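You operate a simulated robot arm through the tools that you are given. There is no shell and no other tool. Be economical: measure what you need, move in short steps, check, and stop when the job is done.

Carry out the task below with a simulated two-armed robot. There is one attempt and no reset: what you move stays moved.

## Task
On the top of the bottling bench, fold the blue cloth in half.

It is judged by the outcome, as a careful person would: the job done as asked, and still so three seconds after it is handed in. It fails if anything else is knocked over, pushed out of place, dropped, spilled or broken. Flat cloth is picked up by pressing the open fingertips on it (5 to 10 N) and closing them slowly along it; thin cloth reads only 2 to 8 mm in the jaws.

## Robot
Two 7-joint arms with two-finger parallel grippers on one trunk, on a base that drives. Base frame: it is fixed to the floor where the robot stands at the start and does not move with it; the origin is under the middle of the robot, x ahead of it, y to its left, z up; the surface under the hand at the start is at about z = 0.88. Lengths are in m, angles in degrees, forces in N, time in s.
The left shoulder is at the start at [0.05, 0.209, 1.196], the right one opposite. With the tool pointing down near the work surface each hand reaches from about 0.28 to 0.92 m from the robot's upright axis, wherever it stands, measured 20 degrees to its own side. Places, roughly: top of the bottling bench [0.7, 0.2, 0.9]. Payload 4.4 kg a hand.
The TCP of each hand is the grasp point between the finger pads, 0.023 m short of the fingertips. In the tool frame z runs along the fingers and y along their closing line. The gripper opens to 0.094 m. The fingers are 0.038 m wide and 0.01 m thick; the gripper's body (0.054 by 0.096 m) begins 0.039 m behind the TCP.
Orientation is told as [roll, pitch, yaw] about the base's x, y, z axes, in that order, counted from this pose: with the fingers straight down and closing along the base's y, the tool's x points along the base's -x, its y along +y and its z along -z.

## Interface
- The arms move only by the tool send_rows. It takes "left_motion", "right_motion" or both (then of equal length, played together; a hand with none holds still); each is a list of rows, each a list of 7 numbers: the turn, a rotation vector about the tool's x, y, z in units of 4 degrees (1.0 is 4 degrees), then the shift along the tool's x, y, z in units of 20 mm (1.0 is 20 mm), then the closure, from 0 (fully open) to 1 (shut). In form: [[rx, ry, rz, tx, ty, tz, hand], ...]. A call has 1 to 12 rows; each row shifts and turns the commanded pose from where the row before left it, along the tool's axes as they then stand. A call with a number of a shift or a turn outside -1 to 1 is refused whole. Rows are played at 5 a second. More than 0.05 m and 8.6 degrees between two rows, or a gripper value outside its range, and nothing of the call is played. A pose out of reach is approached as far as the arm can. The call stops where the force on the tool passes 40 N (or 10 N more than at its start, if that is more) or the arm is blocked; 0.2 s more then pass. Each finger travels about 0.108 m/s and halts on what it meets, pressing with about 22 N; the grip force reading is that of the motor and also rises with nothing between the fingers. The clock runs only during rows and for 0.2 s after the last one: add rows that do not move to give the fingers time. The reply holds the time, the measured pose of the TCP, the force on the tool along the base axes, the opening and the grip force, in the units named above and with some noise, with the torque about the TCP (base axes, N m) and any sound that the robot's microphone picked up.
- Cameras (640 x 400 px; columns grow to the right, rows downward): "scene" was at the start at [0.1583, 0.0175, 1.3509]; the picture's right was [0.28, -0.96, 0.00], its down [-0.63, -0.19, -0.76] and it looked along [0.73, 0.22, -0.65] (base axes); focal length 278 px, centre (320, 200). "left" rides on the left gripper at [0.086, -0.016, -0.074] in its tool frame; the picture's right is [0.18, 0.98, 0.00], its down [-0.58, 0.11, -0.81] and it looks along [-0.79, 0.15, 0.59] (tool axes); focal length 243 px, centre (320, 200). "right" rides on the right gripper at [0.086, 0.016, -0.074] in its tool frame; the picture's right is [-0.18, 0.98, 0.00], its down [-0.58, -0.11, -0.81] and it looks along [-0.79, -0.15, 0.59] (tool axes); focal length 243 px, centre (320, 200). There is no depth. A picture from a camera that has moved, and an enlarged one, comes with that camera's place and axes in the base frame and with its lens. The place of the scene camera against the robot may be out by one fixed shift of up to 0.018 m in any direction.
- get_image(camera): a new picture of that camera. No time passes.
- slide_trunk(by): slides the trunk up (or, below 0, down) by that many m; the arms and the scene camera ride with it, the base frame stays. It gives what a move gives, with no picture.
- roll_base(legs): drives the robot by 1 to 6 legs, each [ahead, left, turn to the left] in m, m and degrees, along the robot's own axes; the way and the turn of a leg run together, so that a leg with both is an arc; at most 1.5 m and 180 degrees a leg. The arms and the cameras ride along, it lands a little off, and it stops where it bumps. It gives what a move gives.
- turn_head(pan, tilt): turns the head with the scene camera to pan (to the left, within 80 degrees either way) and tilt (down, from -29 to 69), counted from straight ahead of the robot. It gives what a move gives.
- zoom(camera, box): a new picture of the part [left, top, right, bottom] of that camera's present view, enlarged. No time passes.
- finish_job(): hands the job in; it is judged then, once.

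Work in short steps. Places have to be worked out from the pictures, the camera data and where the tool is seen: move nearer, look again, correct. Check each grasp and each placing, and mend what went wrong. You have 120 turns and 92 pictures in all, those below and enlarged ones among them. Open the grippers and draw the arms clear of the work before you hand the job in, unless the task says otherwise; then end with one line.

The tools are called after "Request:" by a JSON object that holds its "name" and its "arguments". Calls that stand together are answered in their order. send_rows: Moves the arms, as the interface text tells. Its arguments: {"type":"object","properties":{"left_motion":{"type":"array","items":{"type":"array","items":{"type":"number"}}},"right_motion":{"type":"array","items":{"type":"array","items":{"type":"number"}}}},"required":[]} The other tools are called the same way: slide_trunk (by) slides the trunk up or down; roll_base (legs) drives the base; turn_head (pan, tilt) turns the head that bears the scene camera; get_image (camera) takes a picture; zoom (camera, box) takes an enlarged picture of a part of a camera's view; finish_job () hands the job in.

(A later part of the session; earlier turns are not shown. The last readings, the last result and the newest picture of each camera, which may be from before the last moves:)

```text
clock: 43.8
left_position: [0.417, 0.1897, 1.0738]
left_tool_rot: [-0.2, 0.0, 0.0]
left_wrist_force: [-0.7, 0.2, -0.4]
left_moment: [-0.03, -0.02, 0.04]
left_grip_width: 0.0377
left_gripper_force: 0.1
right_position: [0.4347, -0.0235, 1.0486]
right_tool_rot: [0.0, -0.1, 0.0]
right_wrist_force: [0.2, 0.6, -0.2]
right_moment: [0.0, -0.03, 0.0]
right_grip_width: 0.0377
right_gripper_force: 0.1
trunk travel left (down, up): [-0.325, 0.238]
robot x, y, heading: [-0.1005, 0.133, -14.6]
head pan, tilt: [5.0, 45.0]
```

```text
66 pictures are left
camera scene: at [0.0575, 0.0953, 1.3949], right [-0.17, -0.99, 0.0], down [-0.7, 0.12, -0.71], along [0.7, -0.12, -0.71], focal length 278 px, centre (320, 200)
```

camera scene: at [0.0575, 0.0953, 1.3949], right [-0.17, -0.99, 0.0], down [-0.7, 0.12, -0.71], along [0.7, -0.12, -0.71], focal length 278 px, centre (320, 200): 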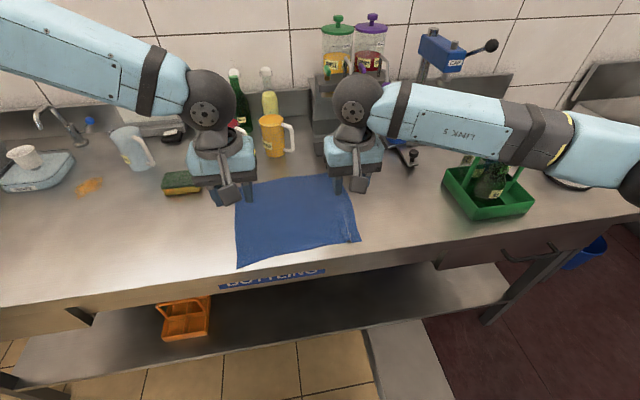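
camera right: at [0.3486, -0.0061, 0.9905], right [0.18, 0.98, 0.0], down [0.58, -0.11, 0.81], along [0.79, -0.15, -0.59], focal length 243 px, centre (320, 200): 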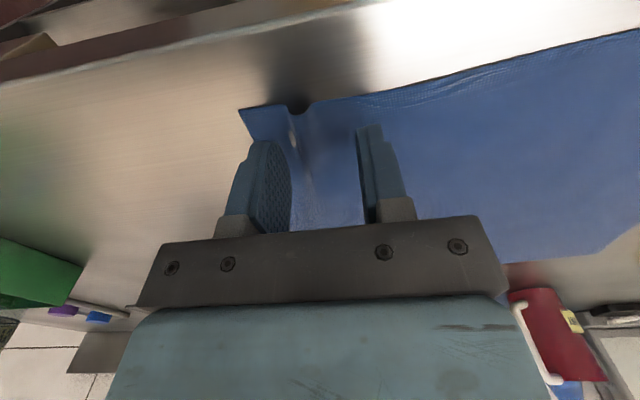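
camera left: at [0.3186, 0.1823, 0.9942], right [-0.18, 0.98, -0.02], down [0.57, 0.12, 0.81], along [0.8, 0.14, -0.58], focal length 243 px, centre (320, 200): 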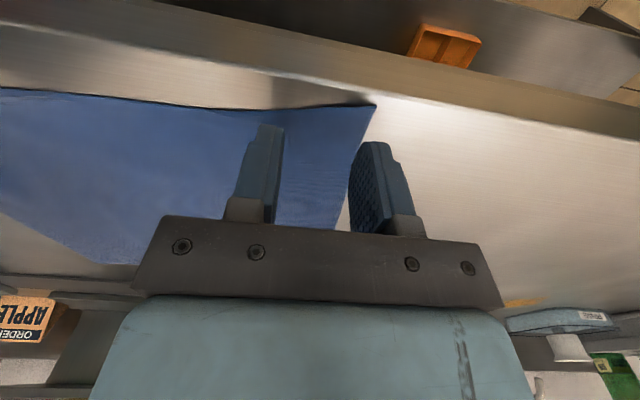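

Right forearm now passes clear of the crate on the robot side. I lower the trunk a further 0.05 m and bring the hands down near the cloth.

Request:
{"name": "slide_trunk", "arguments": {"by": -0.05}}

Request:
{"name": "send_rows", "arguments": {"left_motion": [[0, 0, 0, 0, 0, 0.9, 0.6], [0, 0, 0, 0, 0, 0.9, 0.6], [0, 0, 0, 0, 0, 0.9, 0.6], [0, 0, 0, 0, 0, 0.9, 0.6], [0, 0, 0, 0, 0, 0.9, 0.6], [0, 0, 0, 0, 0, 0.9, 0.6], [0, 0, 0, 0, 0, 0, 0.6]], "right_motion": [[0, 0, 0, 0, 0, 0.7, 0.6], [0, 0, 0, 0, 0, 0.7, 0.6], [0, 0, 0, 0, 0, 0.7, 0.6], [0, 0, 0, 0, 0, 0.7, 0.6], [0, 0, 0, 0, 0, 0.7, 0.6], [0, 0, 0, 0, 0, 0.7, 0.6], [0, 0, 0, 0, 0, 0, 0.6]]}}

Request:
{"name": "get_image", "arguments": {"camera": "left"}}

Request:
{"name": "get_image", "arguments": {"camera": "right"}}

Request:
{"name": "get_image", "arguments": {"camera": "scene"}}

```text
clock: 44.7
left_position: [0.4173, 0.1893, 1.0241]
left_tool_rot: [-0.2, 0.0, 0.0]
left_wrist_force: [-0.2, 0.3, 0.5]
left_moment: [-0.02, 0.01, 0.0]
left_grip_width: 0.0372
left_gripper_force: 0.1
right_position: [0.4352, -0.0225, 0.9993]
right_tool_rot: [0.0, -0.1, 0.0]
right_wrist_force: [1.0, 0.0, 0.6]
right_moment: [0.0, 0.03, -0.02]
right_grip_width: 0.0378
right_gripper_force: 0.0
trunk travel left (down, up): [-0.275, 0.288]
robot x, y, heading: [-0.097, 0.1309, -14.4]
head pan, tilt: [5.0, 45.0]
```

```text
clock: 46.3
left_position: [0.4185, 0.2005, 0.9249]
left_tool_rot: [-0.1, 0.0, 0.1]
left_wrist_force: [0.0, -0.5, 0.0]
left_moment: [0.01, 0.0, -0.02]
left_grip_width: 0.0378
left_gripper_force: 0.2
left hand out of reach, approached as far as the arm can: row 6
right_position: [0.4352, -0.0241, 0.9143]
right_tool_rot: [0.1, -0.1, 0.0]
right_wrist_force: [-1.0, 0.4, 0.1]
right_moment: [-0.02, 0.01, 0.02]
right_grip_width: 0.0377
right_gripper_force: 0.0
trunk travel left (down, up): [-0.275, 0.288]
robot x, y, heading: [-0.0963, 0.1362, -14.9]
head pan, tilt: [5.0, 45.0]
```

```text
65 pictures are left
camera left: at [0.3311, 0.1845, 0.9984], right [-0.18, 0.98, 0.0], down [0.58, 0.11, 0.81], along [0.79, 0.15, -0.59], focal length 243 px, centre (320, 200)
```

left: 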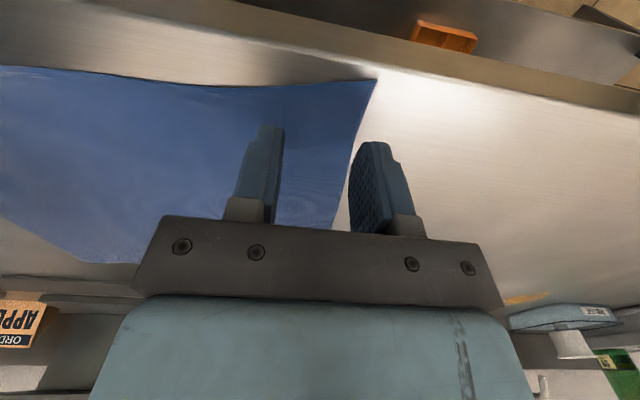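

```text
64 pictures are left
camera right: at [0.3471, -0.0077, 0.9906], right [0.18, 0.98, 0.0], down [0.58, -0.11, 0.81], along [0.79, -0.15, -0.59], focal length 243 px, centre (320, 200)
```

right: 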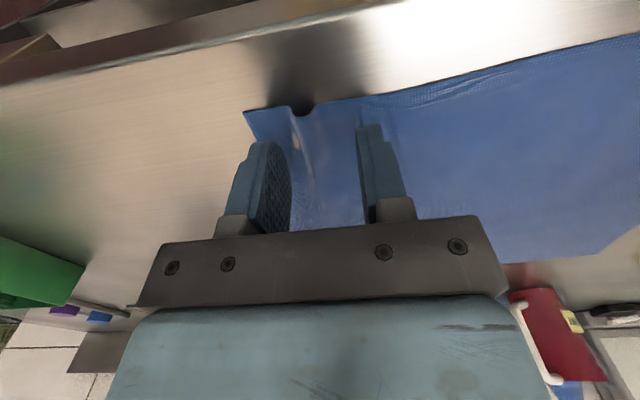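

```text
63 pictures are left
camera scene: at [0.0576, 0.0952, 1.3448], right [-0.17, -0.99, 0.0], down [-0.7, 0.12, -0.71], along [0.7, -0.12, -0.71], focal length 278 px, centre (320, 200)
```

scene: 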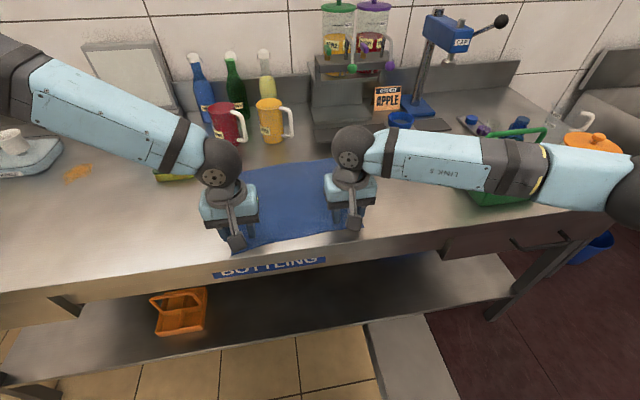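

The left is short by about 15 mm; lowering the trunk helped before, and the right elbow now hangs over the aisle rather than the crate. I lift both hands, lower the trunk 0.07 m and retry.

Request:
{"name": "send_rows", "arguments": {"left_motion": [[0, 0, 0, 0, 0, -0.9, 0.6], [0, 0, 0, 0, 0, -0.9, 0.6], [0, 0, 0, 0, -0.3, -0.9, 0.6], [0, 0, 0, 0, -0.2, -0.9, 0.6], [0, 0, 0, 0, 0, 0, 0.6]], "right_motion": [[0, 0, 0, 0, 0, -0.9, 0.6], [0, 0, 0, 0, 0, -0.9, 0.6], [0, 0, 0, 0, 0, -0.9, 0.6], [0, 0, 0, 0, 0, -0.9, 0.6], [0, 0, 0, 0, 0, 0, 0.6]]}}

Request:
{"name": "slide_trunk", "arguments": {"by": -0.07}}

Request:
{"name": "get_image", "arguments": {"camera": "scene"}}

```text
clock: 47.5
left_position: [0.4181, 0.1919, 0.9961]
left_tool_rot: [0.0, 0.0, 0.1]
left_wrist_force: [-0.2, 0.0, 0.9]
left_moment: [0.0, -0.01, 0.02]
left_grip_width: 0.0373
left_gripper_force: 0.0
right_position: [0.4331, -0.0226, 0.9851]
right_tool_rot: [0.0, 0.0, 0.0]
right_wrist_force: [0.6, -0.9, -1.3]
right_moment: [0.05, -0.04, 0.02]
right_grip_width: 0.0376
right_gripper_force: 0.1
trunk travel left (down, up): [-0.275, 0.288]
robot x, y, heading: [-0.0945, 0.1345, -14.9]
head pan, tilt: [5.0, 45.0]
```

```text
clock: 48.6
left_position: [0.4177, 0.1915, 0.9259]
left_tool_rot: [-0.1, 0.0, 0.1]
left_wrist_force: [-0.5, -0.2, 0.6]
left_moment: [0.02, -0.04, -0.02]
left_grip_width: 0.0376
left_gripper_force: 0.1
right_position: [0.4329, -0.023, 0.9171]
right_tool_rot: [0.1, -0.1, -0.1]
right_wrist_force: [-0.7, 0.1, 0.2]
right_moment: [-0.02, -0.03, 0.01]
right_grip_width: 0.0376
right_gripper_force: 0.0
trunk travel left (down, up): [-0.205, 0.358]
robot x, y, heading: [-0.0966, 0.1323, -14.7]
head pan, tilt: [5.0, 45.0]
```

```text
62 pictures are left
camera scene: at [0.0573, 0.0953, 1.2749], right [-0.17, -0.99, 0.0], down [-0.7, 0.12, -0.71], along [0.7, -0.12, -0.71], focal length 278 px, centre (320, 200)
```

scene: 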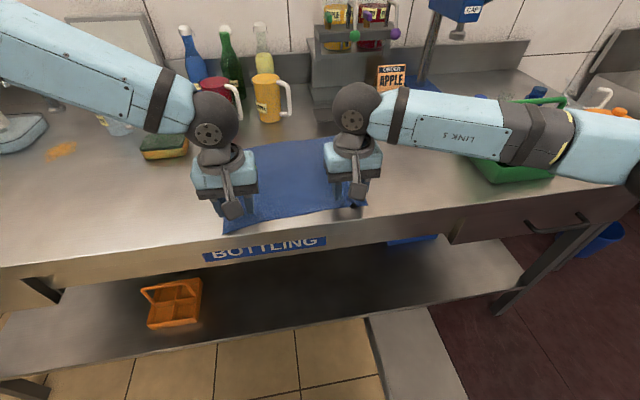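

No contact and poses are exact. I lower both hands to near contact.

Request:
{"name": "send_rows", "arguments": {"left_motion": [[0, 0, 0, 0, 0, 0.4, 0.6], [0, 0, 0, 0, 0, 0.4, 0.6], [0, 0, 0, 0, 0, 0.2, 0.6], [0, 0, 0, 0, 0, 0, 0.6]], "right_motion": [[0, 0, 0, 0, 0, 0.2, 0.6], [0, 0, 0, 0, 0, 0.2, 0.6], [0, 0, 0, 0, 0, 0.15, 0.6], [0, 0, 0, 0, 0, 0, 0.6]]}}

Request:
{"name": "get_image", "arguments": {"camera": "left"}}

Request:
{"name": "get_image", "arguments": {"camera": "right"}}

```text
clock: 49.6
left_position: [0.4192, 0.1931, 0.9057]
left_tool_rot: [-0.1, 0.0, 0.1]
left_wrist_force: [-0.7, -0.1, -0.4]
left_moment: [-0.01, 0.01, -0.01]
left_grip_width: 0.0377
left_gripper_force: 0.1
right_position: [0.4334, -0.0217, 0.906]
right_tool_rot: [0.0, 0.0, 0.0]
right_wrist_force: [0.0, 0.3, -0.3]
right_moment: [0.01, 0.03, 0.0]
right_grip_width: 0.0373
right_gripper_force: 0.1
trunk travel left (down, up): [-0.205, 0.358]
robot x, y, heading: [-0.0988, 0.1336, -14.5]
head pan, tilt: [5.0, 45.0]
```

```text
61 pictures are left
camera left: at [0.3318, 0.1752, 0.9803], right [-0.19, 0.98, 0.0], down [0.58, 0.11, 0.81], along [0.79, 0.15, -0.59], focal length 243 px, centre (320, 200)
```

left: 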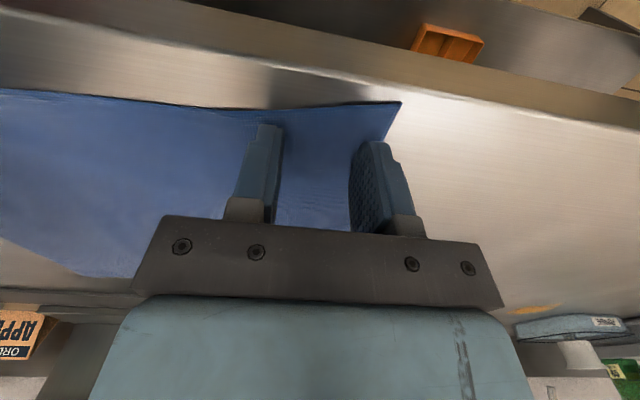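

```text
60 pictures are left
camera right: at [0.3465, -0.006, 0.9814], right [0.18, 0.98, 0.0], down [0.58, -0.11, 0.81], along [0.79, -0.15, -0.59], focal length 243 px, centre (320, 200)
```

right: 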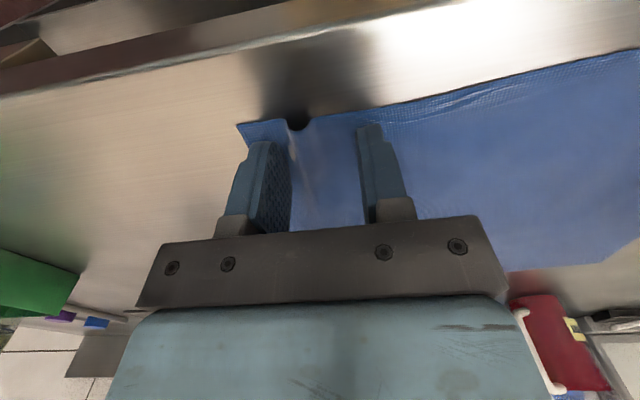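

Both poised right. I nudge the left 5 mm inward and step down 1.5 mm on each side to feel contact.

Request:
{"name": "send_rows", "arguments": {"left_motion": [[0, 0, 0, 0, -0.25, 0, 0.6], [0, 0, 0, 0, 0, 0.08, 0.6], [0, 0, 0, 0, 0, 0, 0.6]], "right_motion": [[0, 0, 0, 0, 0, 0, 0.6], [0, 0, 0, 0, 0, 0.09, 0.6], [0, 0, 0, 0, 0, 0, 0.6]]}}

```text
clock: 50.4
left_position: [0.419, 0.1879, 0.9049]
left_tool_rot: [0.0, 0.0, 0.1]
left_wrist_force: [0.0, 0.0, 1.0]
left_moment: [-0.02, 0.04, 0.01]
left_grip_width: 0.0378
left_gripper_force: 0.1
right_position: [0.4343, -0.0213, 0.9051]
right_tool_rot: [0.1, -0.1, 0.0]
right_wrist_force: [1.8, 0.0, 4.9]
right_moment: [-0.1, 0.0, -0.02]
right_grip_width: 0.0378
right_gripper_force: 0.2
trunk travel left (down, up): [-0.205, 0.358]
robot x, y, heading: [-0.0978, 0.1334, -14.7]
head pan, tilt: [5.0, 45.0]
```

Right at 5 N, left at 1 N: a touch more, mostly on the left.

Request:
{"name": "send_rows", "arguments": {"left_motion": [[0, 0, 0, 0, 0, 0.06, 0.6], [0, 0, 0, 0, 0, 0, 0.6]], "right_motion": [[0, 0, 0, 0, 0, 0.01, 0.6], [0, 0, 0, 0, 0, 0, 0.6]]}}

```text
clock: 51.0
left_position: [0.419, 0.1871, 0.9036]
left_tool_rot: [-0.1, -0.1, 0.0]
left_wrist_force: [1.5, -1.3, 9.1]
left_moment: [0.11, 0.02, -0.03]
left_grip_width: 0.0378
left_gripper_force: 0.0
right_position: [0.4336, -0.0219, 0.9049]
right_tool_rot: [0.0, -0.2, 0.0]
right_wrist_force: [0.9, -0.5, 6.0]
right_moment: [-0.07, -0.04, 0.01]
right_grip_width: 0.0378
right_gripper_force: 0.2
trunk travel left (down, up): [-0.205, 0.358]
robot x, y, heading: [-0.0976, 0.1332, -14.6]
head pan, tilt: [5.0, 45.0]
```

Left 9 N, right 6 N — in the advised range. I close both slowly, easing up slightly towards the end.

Request:
{"name": "send_rows", "arguments": {"left_motion": [[0, 0, 0, 0, 0, 0, 0.64], [0, 0, 0, 0, 0, 0, 0.68], [0, 0, 0, 0, 0, 0, 0.72], [0, 0, 0, 0, 0, 0, 0.76], [0, 0, 0, 0, 0, 0, 0.8], [0, 0, 0, 0, 0, 0, 0.84], [0, 0, 0, 0, 0, 0, 0.88], [0, 0, 0, 0, 0, 0, 0.91], [0, 0, 0, 0, 0, 0, 0.94], [0, 0, 0, 0, 0, -0.02, 0.97], [0, 0, 0, 0, 0, -0.02, 1], [0, 0, 0, 0, 0, 0, 1]], "right_motion": [[0, 0, 0, 0, 0, 0, 0.64], [0, 0, 0, 0, 0, 0, 0.68], [0, 0, 0, 0, 0, 0, 0.72], [0, 0, 0, 0, 0, 0, 0.76], [0, 0, 0, 0, 0, 0, 0.8], [0, 0, 0, 0, 0, 0, 0.84], [0, 0, 0, 0, 0, 0, 0.88], [0, 0, 0, 0, 0, 0, 0.91], [0, 0, 0, 0, 0, 0, 0.94], [0, 0, 0, 0, 0, -0.02, 0.97], [0, 0, 0, 0, 0, -0.02, 1], [0, 0, 0, 0, 0, 0, 1]]}}

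Request:
{"name": "get_image", "arguments": {"camera": "left"}}

Request:
{"name": "get_image", "arguments": {"camera": "right"}}

```text
clock: 53.6
left_position: [0.4177, 0.1865, 0.9046]
left_tool_rot: [-0.1, 0.0, 0.1]
left_wrist_force: [-0.8, -4.0, 11.7]
left_moment: [-0.07, 0.07, 0.07]
left_grip_width: 0.0055
left_gripper_force: 22.2
right_position: [0.4327, -0.0215, 0.9048]
right_tool_rot: [-0.1, -0.2, 0.1]
right_wrist_force: [-0.9, 4.4, -0.3]
right_moment: [0.12, 0.01, -0.03]
right_grip_width: 0.0017
right_gripper_force: 21.8
trunk travel left (down, up): [-0.205, 0.358]
robot x, y, heading: [-0.0977, 0.1336, -14.5]
head pan, tilt: [5.0, 45.0]
```

```text
59 pictures are left
camera left: at [0.331, 0.1708, 0.9784], right [-0.18, 0.98, 0.0], down [0.58, 0.11, 0.81], along [0.79, 0.15, -0.59], focal length 243 px, centre (320, 200)
```

left: 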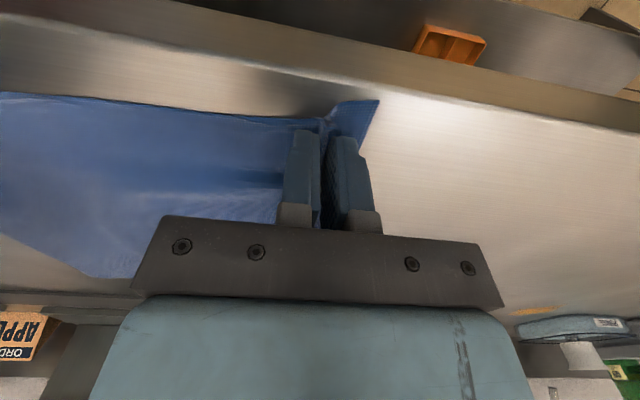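

```text
58 pictures are left
camera right: at [0.3455, -0.0057, 0.9806], right [0.18, 0.98, 0.0], down [0.58, -0.11, 0.81], along [0.79, -0.15, -0.59], focal length 243 px, centre (320, 200)
```

right: 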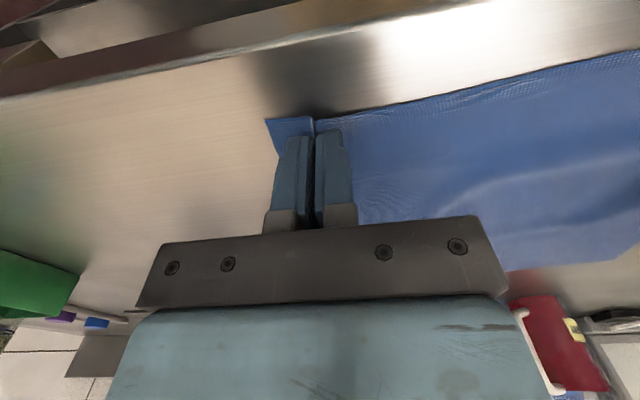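

Left grips 5.5 mm, right 1.7 mm. I lift both 3 cm, moving slightly forward, to test the grips.

Request:
{"name": "send_rows", "arguments": {"left_motion": [[0, 0, 0, 0, 0, -0.5, 1], [0, 0, 0, 0, 0, -0.5, 1], [0, 0, 0, -0.1, 0, -0.5, 1], [0, 0, 0, 0, 0, 0, 1]], "right_motion": [[0, 0, 0, 0, 0, -0.5, 1], [0, 0, 0, 0, 0, -0.5, 1], [0, 0, 0, -0.1, 0, -0.5, 1], [0, 0, 0, 0, 0, 0, 1]]}}

Request:
{"name": "get_image", "arguments": {"camera": "right"}}

Request:
{"name": "get_image", "arguments": {"camera": "left"}}

```text
clock: 54.6
left_position: [0.4205, 0.1864, 0.9341]
left_tool_rot: [-0.1, 0.0, 0.1]
left_wrist_force: [0.4, -6.8, 0.0]
left_moment: [-0.12, 0.01, 0.05]
left_grip_width: 0.0023
left_gripper_force: 21.8
right_position: [0.4357, -0.0208, 0.934]
right_tool_rot: [0.0, -0.1, 0.0]
right_wrist_force: [-1.3, 6.3, -0.1]
right_moment: [0.16, 0.0, -0.03]
right_grip_width: 0.002
right_gripper_force: 21.7
trunk travel left (down, up): [-0.205, 0.358]
robot x, y, heading: [-0.0986, 0.1329, -14.8]
head pan, tilt: [5.0, 45.0]
```

```text
57 pictures are left
camera right: at [0.3483, -0.0057, 1.01], right [0.18, 0.98, 0.0], down [0.58, -0.11, 0.81], along [0.79, -0.15, -0.59], focal length 243 px, centre (320, 200)
```

right: 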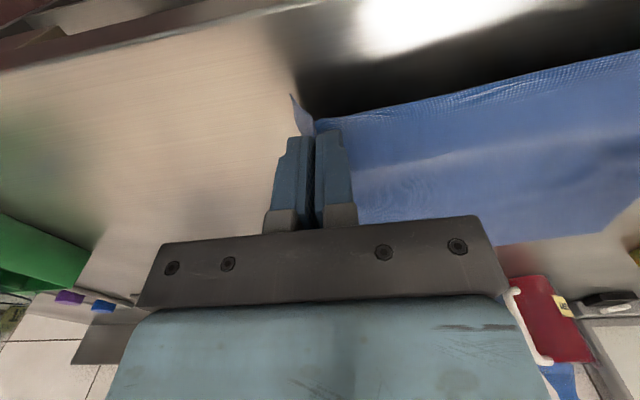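

```text
56 pictures are left
camera left: at [0.3337, 0.1699, 1.0081], right [-0.19, 0.98, 0.0], down [0.58, 0.11, 0.81], along [0.79, 0.15, -0.59], focal length 243 px, centre (320, 200)
```

left: 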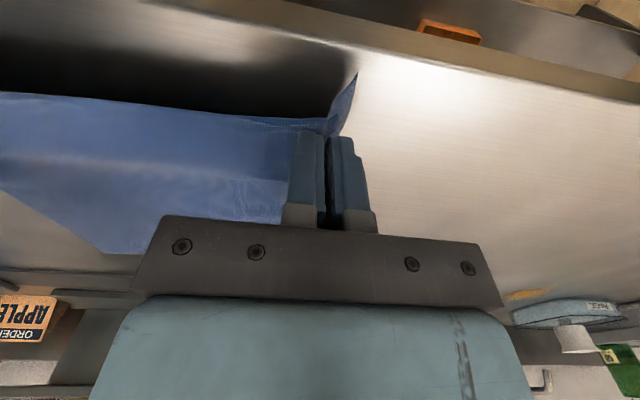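

Both corners are held with the near edge stretched between the hands. I carry them up and forward along the first half of an arc, letting the hands come together slightly to ease the tension.

Request:
{"name": "send_rows", "arguments": {"left_motion": [[0, 0, 0, -0.29, 0.02, -0.88, 1], [0, 0, 0, -0.44, 0.02, -0.82, 1], [0, 0, 0, -0.57, 0.02, -0.73, 1], [0, 0, 0, -0.69, 0.02, -0.62, 1], [0, 0, 0, -0.78, 0.02, -0.49, 1], [0, 0, 0, -0.85, 0.02, -0.34, 1], [0, 0, 0, -0.9, 0.02, -0.19, 1], [0, 0, 0, 0, 0, 0, 1]], "right_motion": [[0, 0, 0, -0.3, 0.06, -0.88, 1], [0, 0, 0, -0.45, 0.06, -0.82, 1], [0, 0, 0, -0.59, 0.06, -0.73, 1], [0, 0, 0, -0.71, 0.06, -0.62, 1], [0, 0, 0, -0.81, 0.06, -0.49, 1], [0, 0, 0, -0.88, 0.06, -0.34, 1], [0, 0, 0, -0.93, 0.06, -0.19, 1], [0, 0, 0, 0, 0, 0, 1]]}}

Request:
{"name": "get_image", "arguments": {"camera": "scene"}}

```text
clock: 56.4
left_position: [0.5091, 0.1898, 1.0159]
left_tool_rot: [-0.1, 0.0, 0.0]
left_wrist_force: [0.2, -0.5, -0.1]
left_moment: [-0.02, -0.01, 0.04]
left_grip_width: 0.0021
left_gripper_force: 22.0
right_position: [0.5278, -0.0128, 1.013]
right_tool_rot: [0.1, 0.0, 0.0]
right_wrist_force: [1.4, 0.5, -0.3]
right_moment: [0.03, -0.02, -0.02]
right_grip_width: 0.0019
right_gripper_force: 21.5
trunk travel left (down, up): [-0.205, 0.358]
robot x, y, heading: [-0.0969, 0.1314, -14.7]
head pan, tilt: [5.0, 45.0]
```

```text
55 pictures are left
camera scene: at [0.0573, 0.0951, 1.2749], right [-0.17, -0.99, 0.0], down [-0.7, 0.12, -0.71], along [0.7, -0.12, -0.71], focal length 278 px, centre (320, 200)
```

scene: 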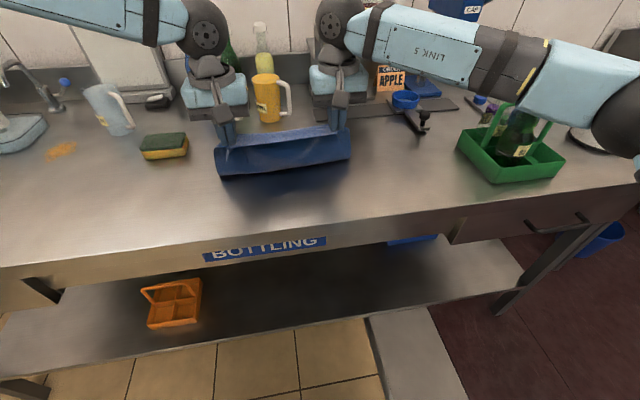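

The fold is forming cleanly. I carry on over the second half of the arc, down to just above the far edge.

Request:
{"name": "send_rows", "arguments": {"left_motion": [[0, 0, 0, -0.94, 0.03, -0.02, 1], [0, 0, 0, -0.93, 0.03, 0.14, 1], [0, 0, 0, -0.9, 0.03, 0.3, 1], [0, 0, 0, -0.83, 0.03, 0.44, 1], [0, 0, 0, -0.74, 0.03, 0.58, 1], [0, 0, 0, -0.63, 0.03, 0.7, 1], [0, 0, 0, -0.5, 0.02, 0.79, 1], [0, 0, 0, -0.35, 0, 0.87, 1], [0, 0, 0, 0, 0, 0, 1]], "right_motion": [[0, 0, 0, -0.98, 0, -0.02, 1], [0, 0, 0, -0.97, 0, 0.14, 1], [0, 0, 0, -0.94, 0, 0.3, 1], [0, 0, 0, -0.87, 0, 0.44, 1], [0, 0, 0, -0.78, 0, 0.58, 1], [0, 0, 0, -0.66, 0, 0.7, 1], [0, 0, 0, -0.52, 0, 0.79, 1], [0, 0, 0, -0.36, 0, 0.87, 1], [0, 0, 0, 0, 0, 0, 1]]}}

Request:
{"name": "get_image", "arguments": {"camera": "scene"}}

Request:
{"name": "get_image", "arguments": {"camera": "left"}}

Request:
{"name": "get_image", "arguments": {"camera": "right"}}

```text
clock: 58.4
left_position: [0.6142, 0.2135, 0.9498]
left_tool_rot: [-0.1, 0.0, 0.1]
left_wrist_force: [3.9, -20.6, -0.7]
left_moment: [-0.47, -0.06, 0.26]
left_grip_width: 0.0022
left_gripper_force: 22.1
left hand out of reach, approached as far as the arm can: row 7, 8
right_position: [0.6487, -0.0153, 0.9406]
right_tool_rot: [0.0, -0.1, 0.0]
right_wrist_force: [-3.0, 19.4, -0.1]
right_moment: [0.52, 0.11, -0.23]
right_grip_width: 0.0014
right_gripper_force: 21.5
trunk travel left (down, up): [-0.205, 0.358]
robot x, y, heading: [-0.0961, 0.133, -14.9]
head pan, tilt: [5.0, 45.0]
```

```text
54 pictures are left
camera scene: at [0.0573, 0.0952, 1.2749], right [-0.17, -0.99, 0.0], down [-0.7, 0.12, -0.71], along [0.7, -0.12, -0.71], focal length 278 px, centre (320, 200)
```

scene: 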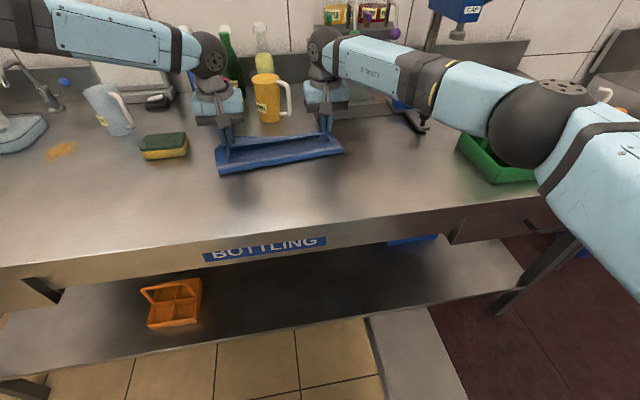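

```text
53 pictures are left
camera left: at [0.5267, 0.1966, 1.0232], right [-0.19, 0.98, 0.0], down [0.58, 0.11, 0.81], along [0.79, 0.15, -0.59], focal length 243 px, centre (320, 200)
```

left: 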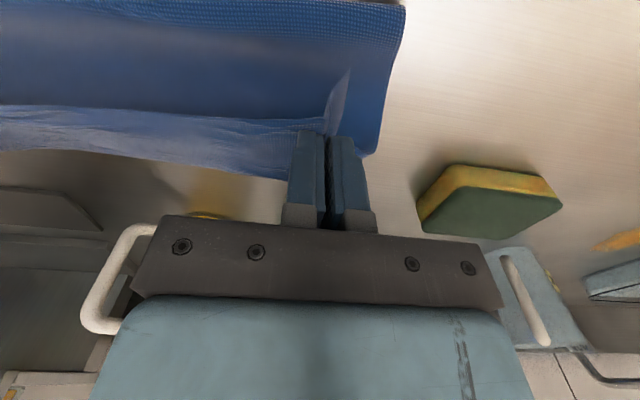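

```text
52 pictures are left
camera right: at [0.5608, 0.0008, 1.0159], right [0.18, 0.98, 0.0], down [0.58, -0.11, 0.81], along [0.79, -0.15, -0.59], focal length 243 px, centre (320, 200)
```

right: 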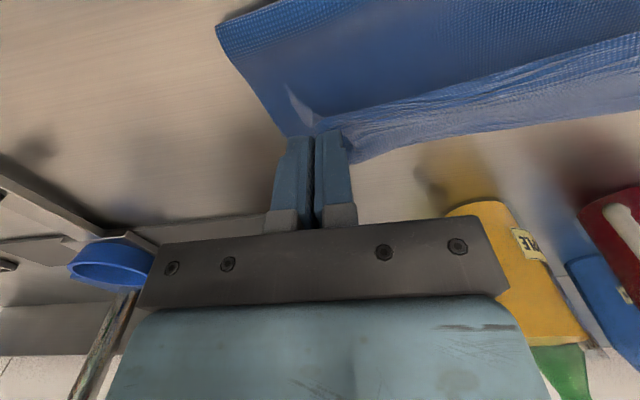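

The left arm again runs short near the end (tension 20 N), and its reach improves with a lower trunk. I lift both hands 5 cm and relax the tension, then lower the trunk 7 cm; the right elbow is about 10 cm from the crate.

Request:
{"name": "send_rows", "arguments": {"left_motion": [[0, 0, 0, 0, -0.1, -0.8, 1], [0, 0, 0, 0, -0.4, -0.8, 1], [0, 0, 0, 0, -0.4, -0.9, 1], [0, 0, 0, 0, 0, 0, 1]], "right_motion": [[0, 0, 0, 0, 0.1, -0.8, 1], [0, 0, 0, 0, 0.1, -0.8, 1], [0, 0, 0, 0, 0.05, -0.9, 1], [0, 0, 0, 0, 0, 0, 1]]}}

Request:
{"name": "slide_trunk", "arguments": {"by": -0.07}}

Request:
{"name": "get_image", "arguments": {"camera": "scene"}}

```text
clock: 59.4
left_position: [0.6157, 0.1938, 0.9979]
left_tool_rot: [0.0, 0.0, 0.1]
left_wrist_force: [0.2, 0.1, 1.1]
left_moment: [0.02, 0.0, 0.0]
left_grip_width: 0.0023
left_gripper_force: 21.9
right_position: [0.649, -0.0102, 0.9893]
right_tool_rot: [0.1, 0.0, 0.0]
right_wrist_force: [-0.2, 0.4, -1.2]
right_moment: [0.0, -0.03, 0.0]
right_grip_width: 0.0015
right_gripper_force: 22.3
trunk travel left (down, up): [-0.205, 0.358]
robot x, y, heading: [-0.0986, 0.1356, -15.0]
head pan, tilt: [5.0, 45.0]
```

```text
clock: 60.5
left_position: [0.6149, 0.1947, 0.9271]
left_tool_rot: [-0.1, -0.2, 0.1]
left_wrist_force: [-2.1, 0.2, 0.1]
left_moment: [0.01, -0.03, 0.04]
left_grip_width: 0.0021
left_gripper_force: 22.3
right_position: [0.6485, -0.0084, 0.9203]
right_tool_rot: [-0.1, -0.1, -0.1]
right_wrist_force: [0.1, 0.8, 0.2]
right_moment: [-0.01, 0.0, 0.03]
right_grip_width: 0.0016
right_gripper_force: 22.0
trunk travel left (down, up): [-0.135, 0.428]
robot x, y, heading: [-0.1001, 0.1315, -14.6]
head pan, tilt: [5.0, 45.0]
```

```text
51 pictures are left
camera scene: at [0.0573, 0.0953, 1.2049], right [-0.17, -0.99, 0.0], down [-0.7, 0.12, -0.71], along [0.7, -0.12, -0.71], focal length 278 px, centre (320, 200)
```

scene: 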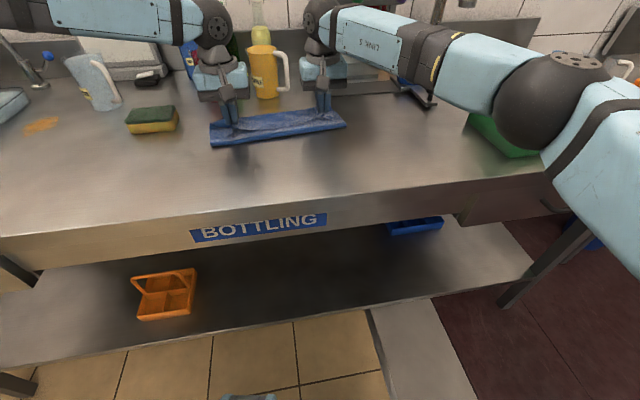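

Good room now. I look from both wrists to see how the held edge sits over the far edge.

Request:
{"name": "get_image", "arguments": {"camera": "left"}}

Request:
{"name": "get_image", "arguments": {"camera": "right"}}

Request:
{"name": "zoom", "arguments": {"camera": "scene", "box": [170, 60, 390, 190]}}

```text
50 pictures are left
camera left: at [0.5269, 0.1776, 1.0028], right [-0.19, 0.98, 0.0], down [0.58, 0.11, 0.81], along [0.79, 0.15, -0.59], focal length 243 px, centre (320, 200)
```

left: 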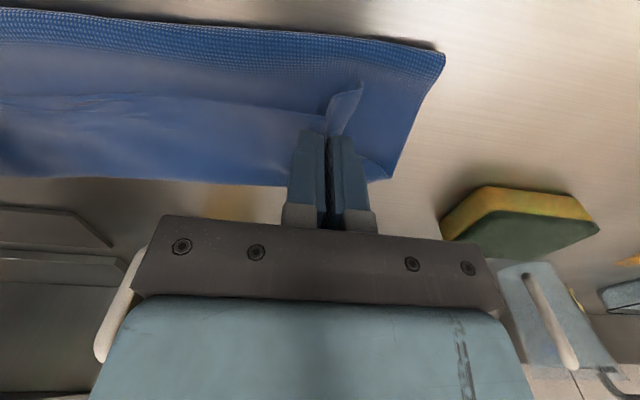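

```text
49 pictures are left
camera right: at [0.5614, 0.0073, 0.9956], right [0.18, 0.98, 0.0], down [0.58, -0.11, 0.81], along [0.79, -0.15, -0.59], focal length 243 px, centre (320, 200)
```

right: 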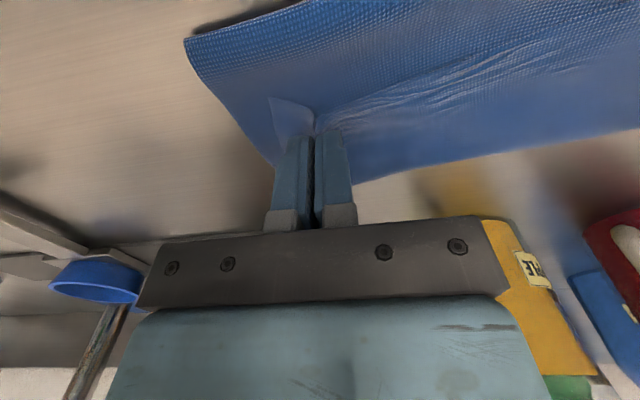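

```text
2.91 times, centred on (280, 125) of scene
camera zoom: at [0.0573, 0.0953, 1.2049], right [-0.17, -0.99, 0.0], down [-0.7, 0.12, -0.71], along [0.7, -0.12, -0.71], focal length 810 px, centre (436, 418)
```

zoom: 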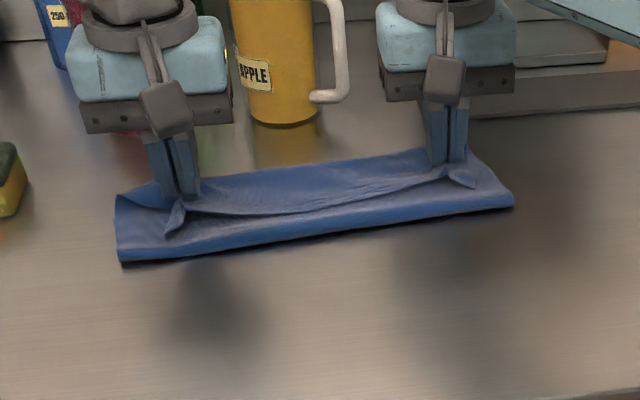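

Edge hangs about 2 cm short of the far edge on the left and the hands sit ~1 cm too far right. I shift forward and left, and lower to just touch.

Request:
{"name": "send_rows", "arguments": {"left_motion": [[0, 0, 0, -0.45, 0.25, 0, 1], [0, 0, 0, -0.45, 0.25, 0.2, 1], [0, 0, 0, 0, 0, 0.35, 1], [0, 0, 0, 0, 0, 0.3, 1], [0, 0, 0, 0, 0, 0, 1]], "right_motion": [[0, 0, 0, -0.15, 0.25, 0, 1], [0, 0, 0, -0.15, 0.25, 0.1, 1], [0, 0, 0, 0, 0, 0.2, 1], [0, 0, 0, 0, 0, 0.2, 1], [0, 0, 0, 0, 0, 0, 1]]}}

Request:
{"name": "get_image", "arguments": {"camera": "left"}}

Request:
{"name": "get_image", "arguments": {"camera": "right"}}

```text
clock: 61.6
left_position: [0.6273, 0.208, 0.9121]
left_tool_rot: [-0.1, -0.1, 0.0]
left_wrist_force: [-0.5, -0.9, -0.2]
left_moment: [0.01, 0.0, 0.01]
left_grip_width: 0.0022
left_gripper_force: 22.7
left hand out of reach, approached as far as the arm can: row 2, 4
right_position: [0.6557, 0.001, 0.9094]
right_tool_rot: [0.1, 0.0, 0.0]
right_wrist_force: [0.2, -0.7, 2.7]
right_moment: [-0.02, -0.03, -0.03]
right_grip_width: 0.0017
right_gripper_force: 22.1
trunk travel left (down, up): [-0.135, 0.428]
robot x, y, heading: [-0.0966, 0.1349, -14.5]
head pan, tilt: [5.0, 45.0]
```

```text
47 pictures are left
camera left: at [0.5407, 0.1923, 0.9861], right [-0.19, 0.98, 0.0], down [0.58, 0.11, 0.81], along [0.79, 0.15, -0.59], focal length 243 px, centre (320, 200)
```

left: 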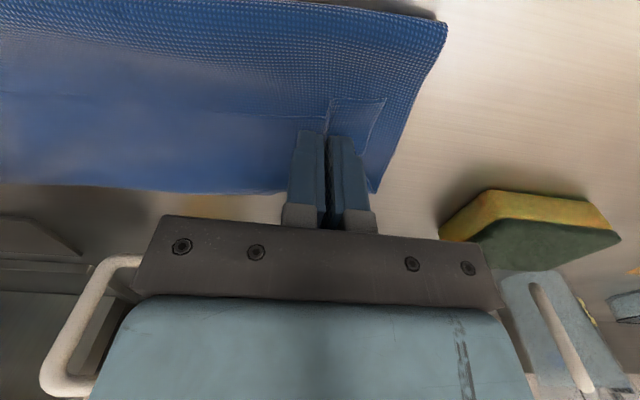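

```text
46 pictures are left
camera right: at [0.5678, 0.0177, 0.986], right [0.18, 0.98, 0.0], down [0.58, -0.11, 0.81], along [0.79, -0.15, -0.59], focal length 243 px, centre (320, 200)
```

right: 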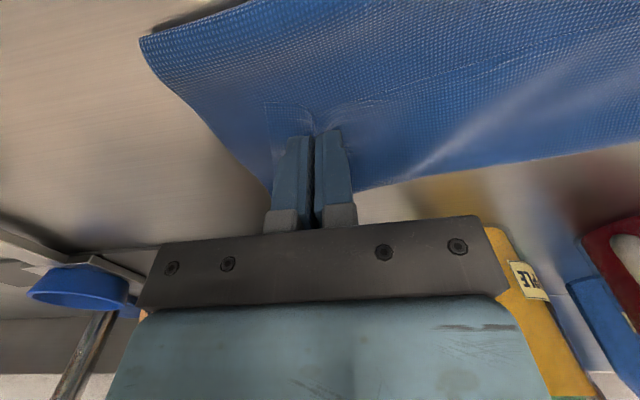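

The held corners lie over the far corners with small flaps folded back. I open slowly and lift both hands straight up, then look.

Request:
{"name": "send_rows", "arguments": {"left_motion": [[0, 0, 0, 0, 0, 0, 0.92], [0, 0, 0, 0, 0, 0, 0.84], [0, 0, 0, 0, 0, 0, 0.76], [0, 0, 0, 0, 0, 0, 0.7], [0, 0, 0, 0, 0, -0.3, 0.7], [0, 0, 0, 0, 0, -0.7, 0.7], [0, 0, 0, 0, 0, -1, 0.7], [0, 0, 0, 0, 0, -1, 0.7], [0, 0, 0, 0, 0, 0, 0.7]], "right_motion": [[0, 0, 0, 0, 0, 0, 0.92], [0, 0, 0, 0, 0, 0, 0.84], [0, 0, 0, 0, 0, 0, 0.76], [0, 0, 0, 0, 0, 0, 0.7], [0, 0, 0, 0, 0, -0.3, 0.7], [0, 0, 0, 0, 0, -0.7, 0.7], [0, 0, 0, 0, 0, -1, 0.7], [0, 0, 0, 0, 0, -1, 0.7], [0, 0, 0, 0, 0, 0, 0.7]]}}

Request:
{"name": "get_image", "arguments": {"camera": "left"}}

Request:
{"name": "get_image", "arguments": {"camera": "right"}}

Request:
{"name": "zoom", "arguments": {"camera": "scene", "box": [170, 60, 390, 190]}}

```text
clock: 63.6
left_position: [0.6295, 0.2086, 0.9724]
left_tool_rot: [-0.2, 0.0, 0.0]
left_wrist_force: [-0.1, 0.7, 0.0]
left_moment: [-0.03, -0.03, 0.03]
left_grip_width: 0.0282
left_gripper_force: 0.0
right_position: [0.6557, -0.0004, 0.972]
right_tool_rot: [0.0, 0.0, 0.0]
right_wrist_force: [0.3, 0.3, -0.5]
right_moment: [0.0, -0.01, 0.02]
right_grip_width: 0.0281
right_gripper_force: 0.1
trunk travel left (down, up): [-0.135, 0.428]
robot x, y, heading: [-0.0981, 0.1354, -14.6]
head pan, tilt: [5.0, 45.0]
```

```text
45 pictures are left
camera left: at [0.5421, 0.1932, 1.0469], right [-0.18, 0.98, 0.0], down [0.58, 0.11, 0.81], along [0.79, 0.15, -0.59], focal length 243 px, centre (320, 200)
```

left: 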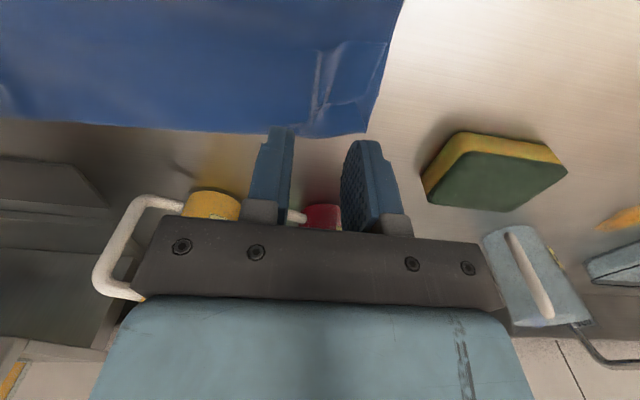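

```text
44 pictures are left
camera right: at [0.5678, 0.0162, 1.0474], right [0.18, 0.98, 0.0], down [0.58, -0.11, 0.81], along [0.79, -0.15, -0.59], focal length 243 px, centre (320, 200)
```

right: 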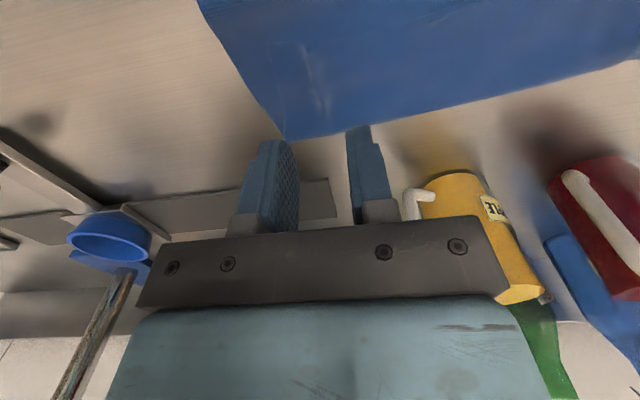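

```text
2.91 times, centred on (280, 125) of scene
camera zoom: at [0.0582, 0.0953, 1.2047], right [-0.17, -0.99, 0.0], down [-0.7, 0.12, -0.71], along [0.7, -0.12, -0.71], focal length 810 px, centre (436, 418)
```

zoom: 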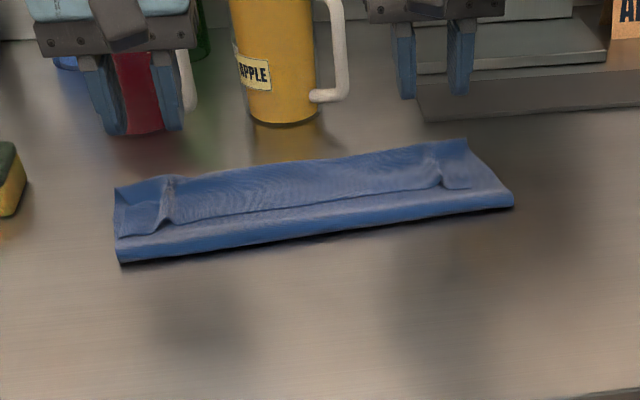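

The cloth is folded, but a ~4–5 cm strip along the moved edge is turned back on itself. I'll lift that strip by pinching it along x (tools turned 90°), so its edge hangs free and can be laid forward; first I turn both tools in place.

Request:
{"name": "send_rows", "arguments": {"left_motion": [[0, 0, 1, 0, 0, -0.5, 0.7], [0, 0, 1, 0, 0, -0.5, 0.7], [0, 0, 1, 0, 0, 0, 0.7], [0, 0, 1, 0, 0, 0, 0.7], [0, 0, 1, 0, 0, 0, 0.7], [0, 0, 1, 0, 0, 0, 0.7], [0, 0, 1, 0, 0, 0, 0.7], [0, 0, 1, 0, 0, 0, 0.7], [0, 0, 1, 0, 0, 0, 0.7], [0, 0, 1, 0, 0, 0, 0.7], [0, 0, 1, 0, 0, 0, 0.7], [0, 0, 1, 0, 0, 0, 0.7]], "right_motion": [[0, 0, -1, 0, 0, -0.5, 0.7], [0, 0, -1, 0, 0, -0.5, 0.7], [0, 0, -1, 0, 0, 0, 0.7], [0, 0, -1, 0, 0, 0, 0.7], [0, 0, -1, 0, 0, 0, 0.7], [0, 0, -1, 0, 0, 0, 0.7], [0, 0, -1, 0, 0, 0, 0.7], [0, 0, -1, 0, 0, 0, 0.7], [0, 0, -1, 0, 0, 0, 0.7], [0, 0, -1, 0, 0, 0, 0.7], [0, 0, -1, 0, 0, 0, 0.7], [0, 0, -1, 0, 0, 0, 0.7]]}}

Request:
{"name": "send_rows", "arguments": {"left_motion": [[0, 0, 1, 0, 0, 0, 0.7], [0, 0, 1, 0, 0, 0, 0.7], [0, 0, 1, 0, 0, 0, 0.7], [0, 0, 1, 0, 0, 0, 0.7], [0, 0, 1, 0, 0, 0, 0.7], [0, 0, 1, 0, 0, 0, 0.7], [0, 0, 1, 0, 0, 0, 0.7], [0, 0, 1, 0, 0, 0, 0.7], [0, 0, 1, 0, 0, 0, 0.7], [0, 0, 1, 0, 0, 0, 0.7], [0, 0, 0.5, 0, 0, 0, 0.7], [0, 0, 0, 0, 0, 0, 0.7]], "right_motion": [[0, 0, -1, 0, 0, 0, 0.7], [0, 0, -1, 0, 0, 0, 0.7], [0, 0, -1, 0, 0, 0, 0.7], [0, 0, -1, 0, 0, 0, 0.7], [0, 0, -1, 0, 0, 0, 0.7], [0, 0, -1, 0, 0, 0, 0.7], [0, 0, -1, 0, 0, 0, 0.7], [0, 0, -1, 0, 0, 0, 0.7], [0, 0, -1, 0, 0, 0, 0.7], [0, 0, -1, 0, 0, 0, 0.7], [0, 0, -0.5, 0, 0, 0, 0.7], [0, 0, 0, 0, 0, 0, 0.7]]}}

Request:
{"name": "get_image", "arguments": {"camera": "left"}}

Request:
{"name": "get_image", "arguments": {"camera": "right"}}

Request:
{"name": "get_image", "arguments": {"camera": "scene"}}

```text
clock: 66.2
left_position: [0.6275, 0.2109, 0.9938]
left_tool_rot: [0.0, -0.1, -48.0]
left_wrist_force: [-0.4, -1.1, -0.3]
left_moment: [0.06, 0.01, 0.01]
left_grip_width: 0.0283
left_gripper_force: 0.1
right_position: [0.6561, 0.0018, 0.9907]
right_tool_rot: [0.0, -0.1, 20.0]
right_wrist_force: [0.0, 0.1, -0.6]
right_moment: [0.03, 0.0, -0.01]
right_grip_width: 0.0281
right_gripper_force: 0.0
right hand out of reach, approached as far as the arm can: row 6, 7, 8, 9, 10, 11, 12
trunk travel left (down, up): [-0.135, 0.428]
robot x, y, heading: [-0.0969, 0.1308, -14.7]
head pan, tilt: [5.0, 45.0]
```

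```text
clock: 68.8
left_position: [0.6274, 0.2084, 0.9926]
left_tool_rot: [0.0, -0.1, -90.0]
left_wrist_force: [0.7, -0.2, 0.4]
left_moment: [-0.06, 0.02, 0.02]
left_grip_width: 0.0283
left_gripper_force: 0.0
right_position: [0.6434, -0.0125, 0.9688]
right_tool_rot: [0.0, -0.1, 24.0]
right_wrist_force: [0.6, 0.3, 0.8]
right_moment: [0.01, -0.01, -0.04]
right_grip_width: 0.0282
right_gripper_force: 0.0
right hand out of reach, approached as far as the arm can: row 1, 2, 3, 4, 5, 6, 7, 8, 9, 10
trunk travel left (down, up): [-0.135, 0.428]
robot x, y, heading: [-0.0973, 0.1321, -15.0]
head pan, tilt: [5.0, 45.0]
```

```text
42 pictures are left
camera left: at [0.6106, 0.2962, 1.0676], right [0.98, 0.18, 0.0], down [0.11, -0.58, 0.81], along [0.15, -0.79, -0.59], focal length 243 px, centre (320, 200)
```

left: 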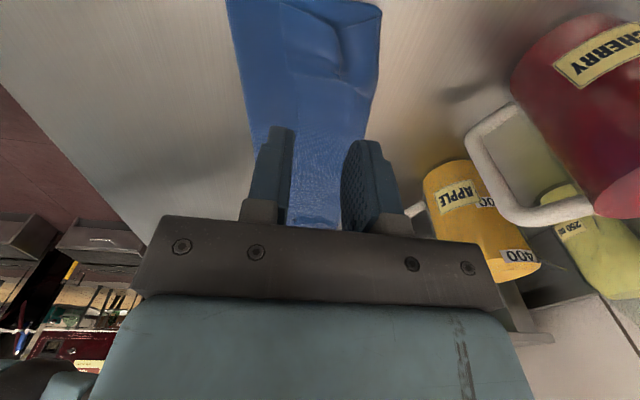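

```text
41 pictures are left
camera right: at [0.5576, -0.0333, 1.045], right [-0.23, 0.97, 0.0], down [0.57, 0.14, 0.81], along [0.78, 0.19, -0.59], focal length 243 px, centre (320, 200)
```

right: 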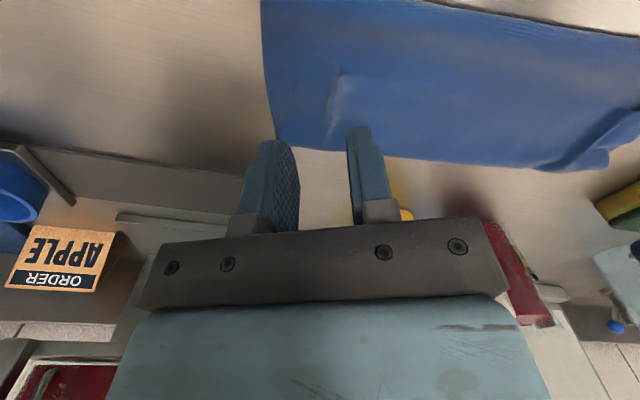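

```text
40 pictures are left
camera scene: at [0.0577, 0.0953, 1.2048], right [-0.17, -0.99, 0.0], down [-0.7, 0.12, -0.71], along [0.7, -0.12, -0.71], focal length 278 px, centre (320, 200)
```

scene: 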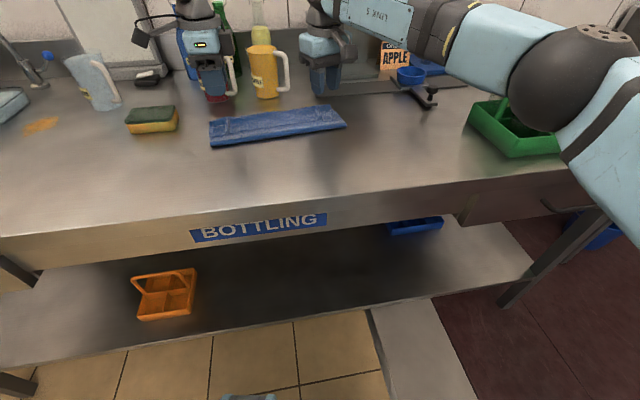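

The left is turned; the right cannot turn that way, so I turn it the other way round (yaw −90°).

Request:
{"name": "send_rows", "arguments": {"right_motion": [[0, 0, 1, 0, 0, -0.5, 0.7], [0, 0, 1, 0, 0, -0.5, 0.7], [0, 0, 1, 0, 0, 0, 0.7], [0, 0, 1, 0, 0, 0, 0.7], [0, 0, 1, 0, 0, 0, 0.7], [0, 0, 1, 0, 0, 0, 0.7], [0, 0, 1, 0, 0, 0, 0.7], [0, 0, 1, 0, 0, 0, 0.7], [0, 0, 1, 0, 0, 0, 0.7], [0, 0, 1, 0, 0, 0, 0.7], [0, 0, 1, 0, 0, 0, 0.7], [0, 0, 1, 0, 0, 0, 0.7]]}}

Request:
{"name": "send_rows", "arguments": {"right_motion": [[0, 0, 1, 0, 0, 0, 0.7], [0, 0, 1, 0, 0, 0, 0.7], [0, 0, 1, 0, 0, 0, 0.7], [0, 0, 1, 0, 0, 0, 0.7], [0, 0, 1, 0, 0, 0, 0.7], [0, 0, 1, 0, 0, 0, 0.7], [0, 0, 1, 0, 0, 0, 0.7], [0, 0, 1, 0, 0, 0, 0.7], [0, 0, 1, 0, 0, 0, 0.7], [0, 0, 1, 0, 0, 0, 0.7], [0, 0, 1, 0, 0, 0, 0.7], [0, 0, 1, 0, 0, 0, 0.7]]}}

Request:
{"name": "send_rows", "arguments": {"right_motion": [[0, 0, 1, 0, 0, 0, 0.7], [0, 0, 1, 0, 0, 0, 0.7], [0, 0, 1, 0, 0, 0, 0.7], [0, 0, 1, 0, 0, 0, 0.7], [0, 0, 0.5, 0, 0, 0, 0.7], [0, 0, 0, 0, 0, 0, 0.7]]}}

Request:
{"name": "get_image", "arguments": {"camera": "right"}}

Request:
{"name": "get_image", "arguments": {"camera": "scene"}}

```text
clock: 71.5
left_position: [0.6278, 0.2102, 0.9934]
left_tool_rot: [0.1, 0.0, -89.9]
left_wrist_force: [0.8, 0.5, 0.0]
left_moment: [0.03, 0.01, 0.02]
left_grip_width: 0.0283
left_gripper_force: 0.2
right_position: [0.6423, -0.0137, 0.9902]
right_tool_rot: [-0.1, -0.1, -22.1]
right_wrist_force: [0.6, 0.3, -0.6]
right_moment: [-0.05, 0.03, -0.03]
right_grip_width: 0.0284
right_gripper_force: 0.0
trunk travel left (down, up): [-0.135, 0.428]
robot x, y, heading: [-0.0958, 0.136, -14.9]
head pan, tilt: [5.0, 45.0]
```

```text
clock: 74.0
left_position: [0.6269, 0.2109, 0.9937]
left_tool_rot: [0.0, -0.2, -89.9]
left_wrist_force: [0.3, -1.5, -0.3]
left_moment: [-0.02, -0.01, 0.0]
left_grip_width: 0.0281
left_gripper_force: 0.0
right_position: [0.6437, -0.0137, 0.9909]
right_tool_rot: [0.0, 0.0, -70.2]
right_wrist_force: [-1.4, 0.1, 0.3]
right_moment: [-0.03, -0.01, -0.02]
right_grip_width: 0.0284
right_gripper_force: 0.0
trunk travel left (down, up): [-0.135, 0.428]
robot x, y, heading: [-0.0928, 0.1376, -14.5]
head pan, tilt: [5.0, 45.0]
```

```text
clock: 75.5
left_position: [0.6278, 0.21, 0.9937]
left_tool_rot: [0.0, -0.1, -89.9]
left_wrist_force: [-0.6, -0.2, 0.0]
left_moment: [-0.01, 0.02, -0.02]
left_grip_width: 0.0283
left_gripper_force: 0.1
right_position: [0.6427, -0.0134, 0.9901]
right_tool_rot: [0.0, 0.0, -88.2]
right_wrist_force: [-0.1, 0.8, 0.2]
right_moment: [-0.04, -0.03, -0.03]
right_grip_width: 0.0282
right_gripper_force: 0.0
trunk travel left (down, up): [-0.135, 0.428]
robot x, y, heading: [-0.096, 0.1305, -14.9]
head pan, tilt: [5.0, 45.0]
```

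```text
39 pictures are left
camera right: at [0.6561, 0.0735, 1.0654], right [0.99, -0.15, 0.0], down [-0.09, -0.59, 0.81], along [-0.12, -0.8, -0.59], focal length 243 px, centre (320, 200)
```

right: 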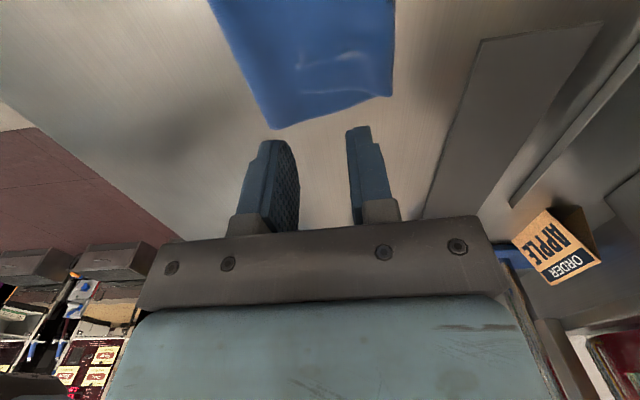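

```text
38 pictures are left
camera scene: at [0.0577, 0.0953, 1.2048], right [-0.17, -0.99, 0.0], down [-0.7, 0.12, -0.71], along [0.7, -0.12, -0.71], focal length 278 px, centre (320, 200)
```

scene: 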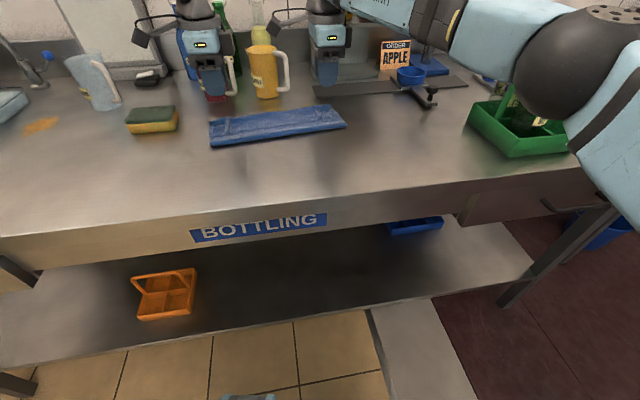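

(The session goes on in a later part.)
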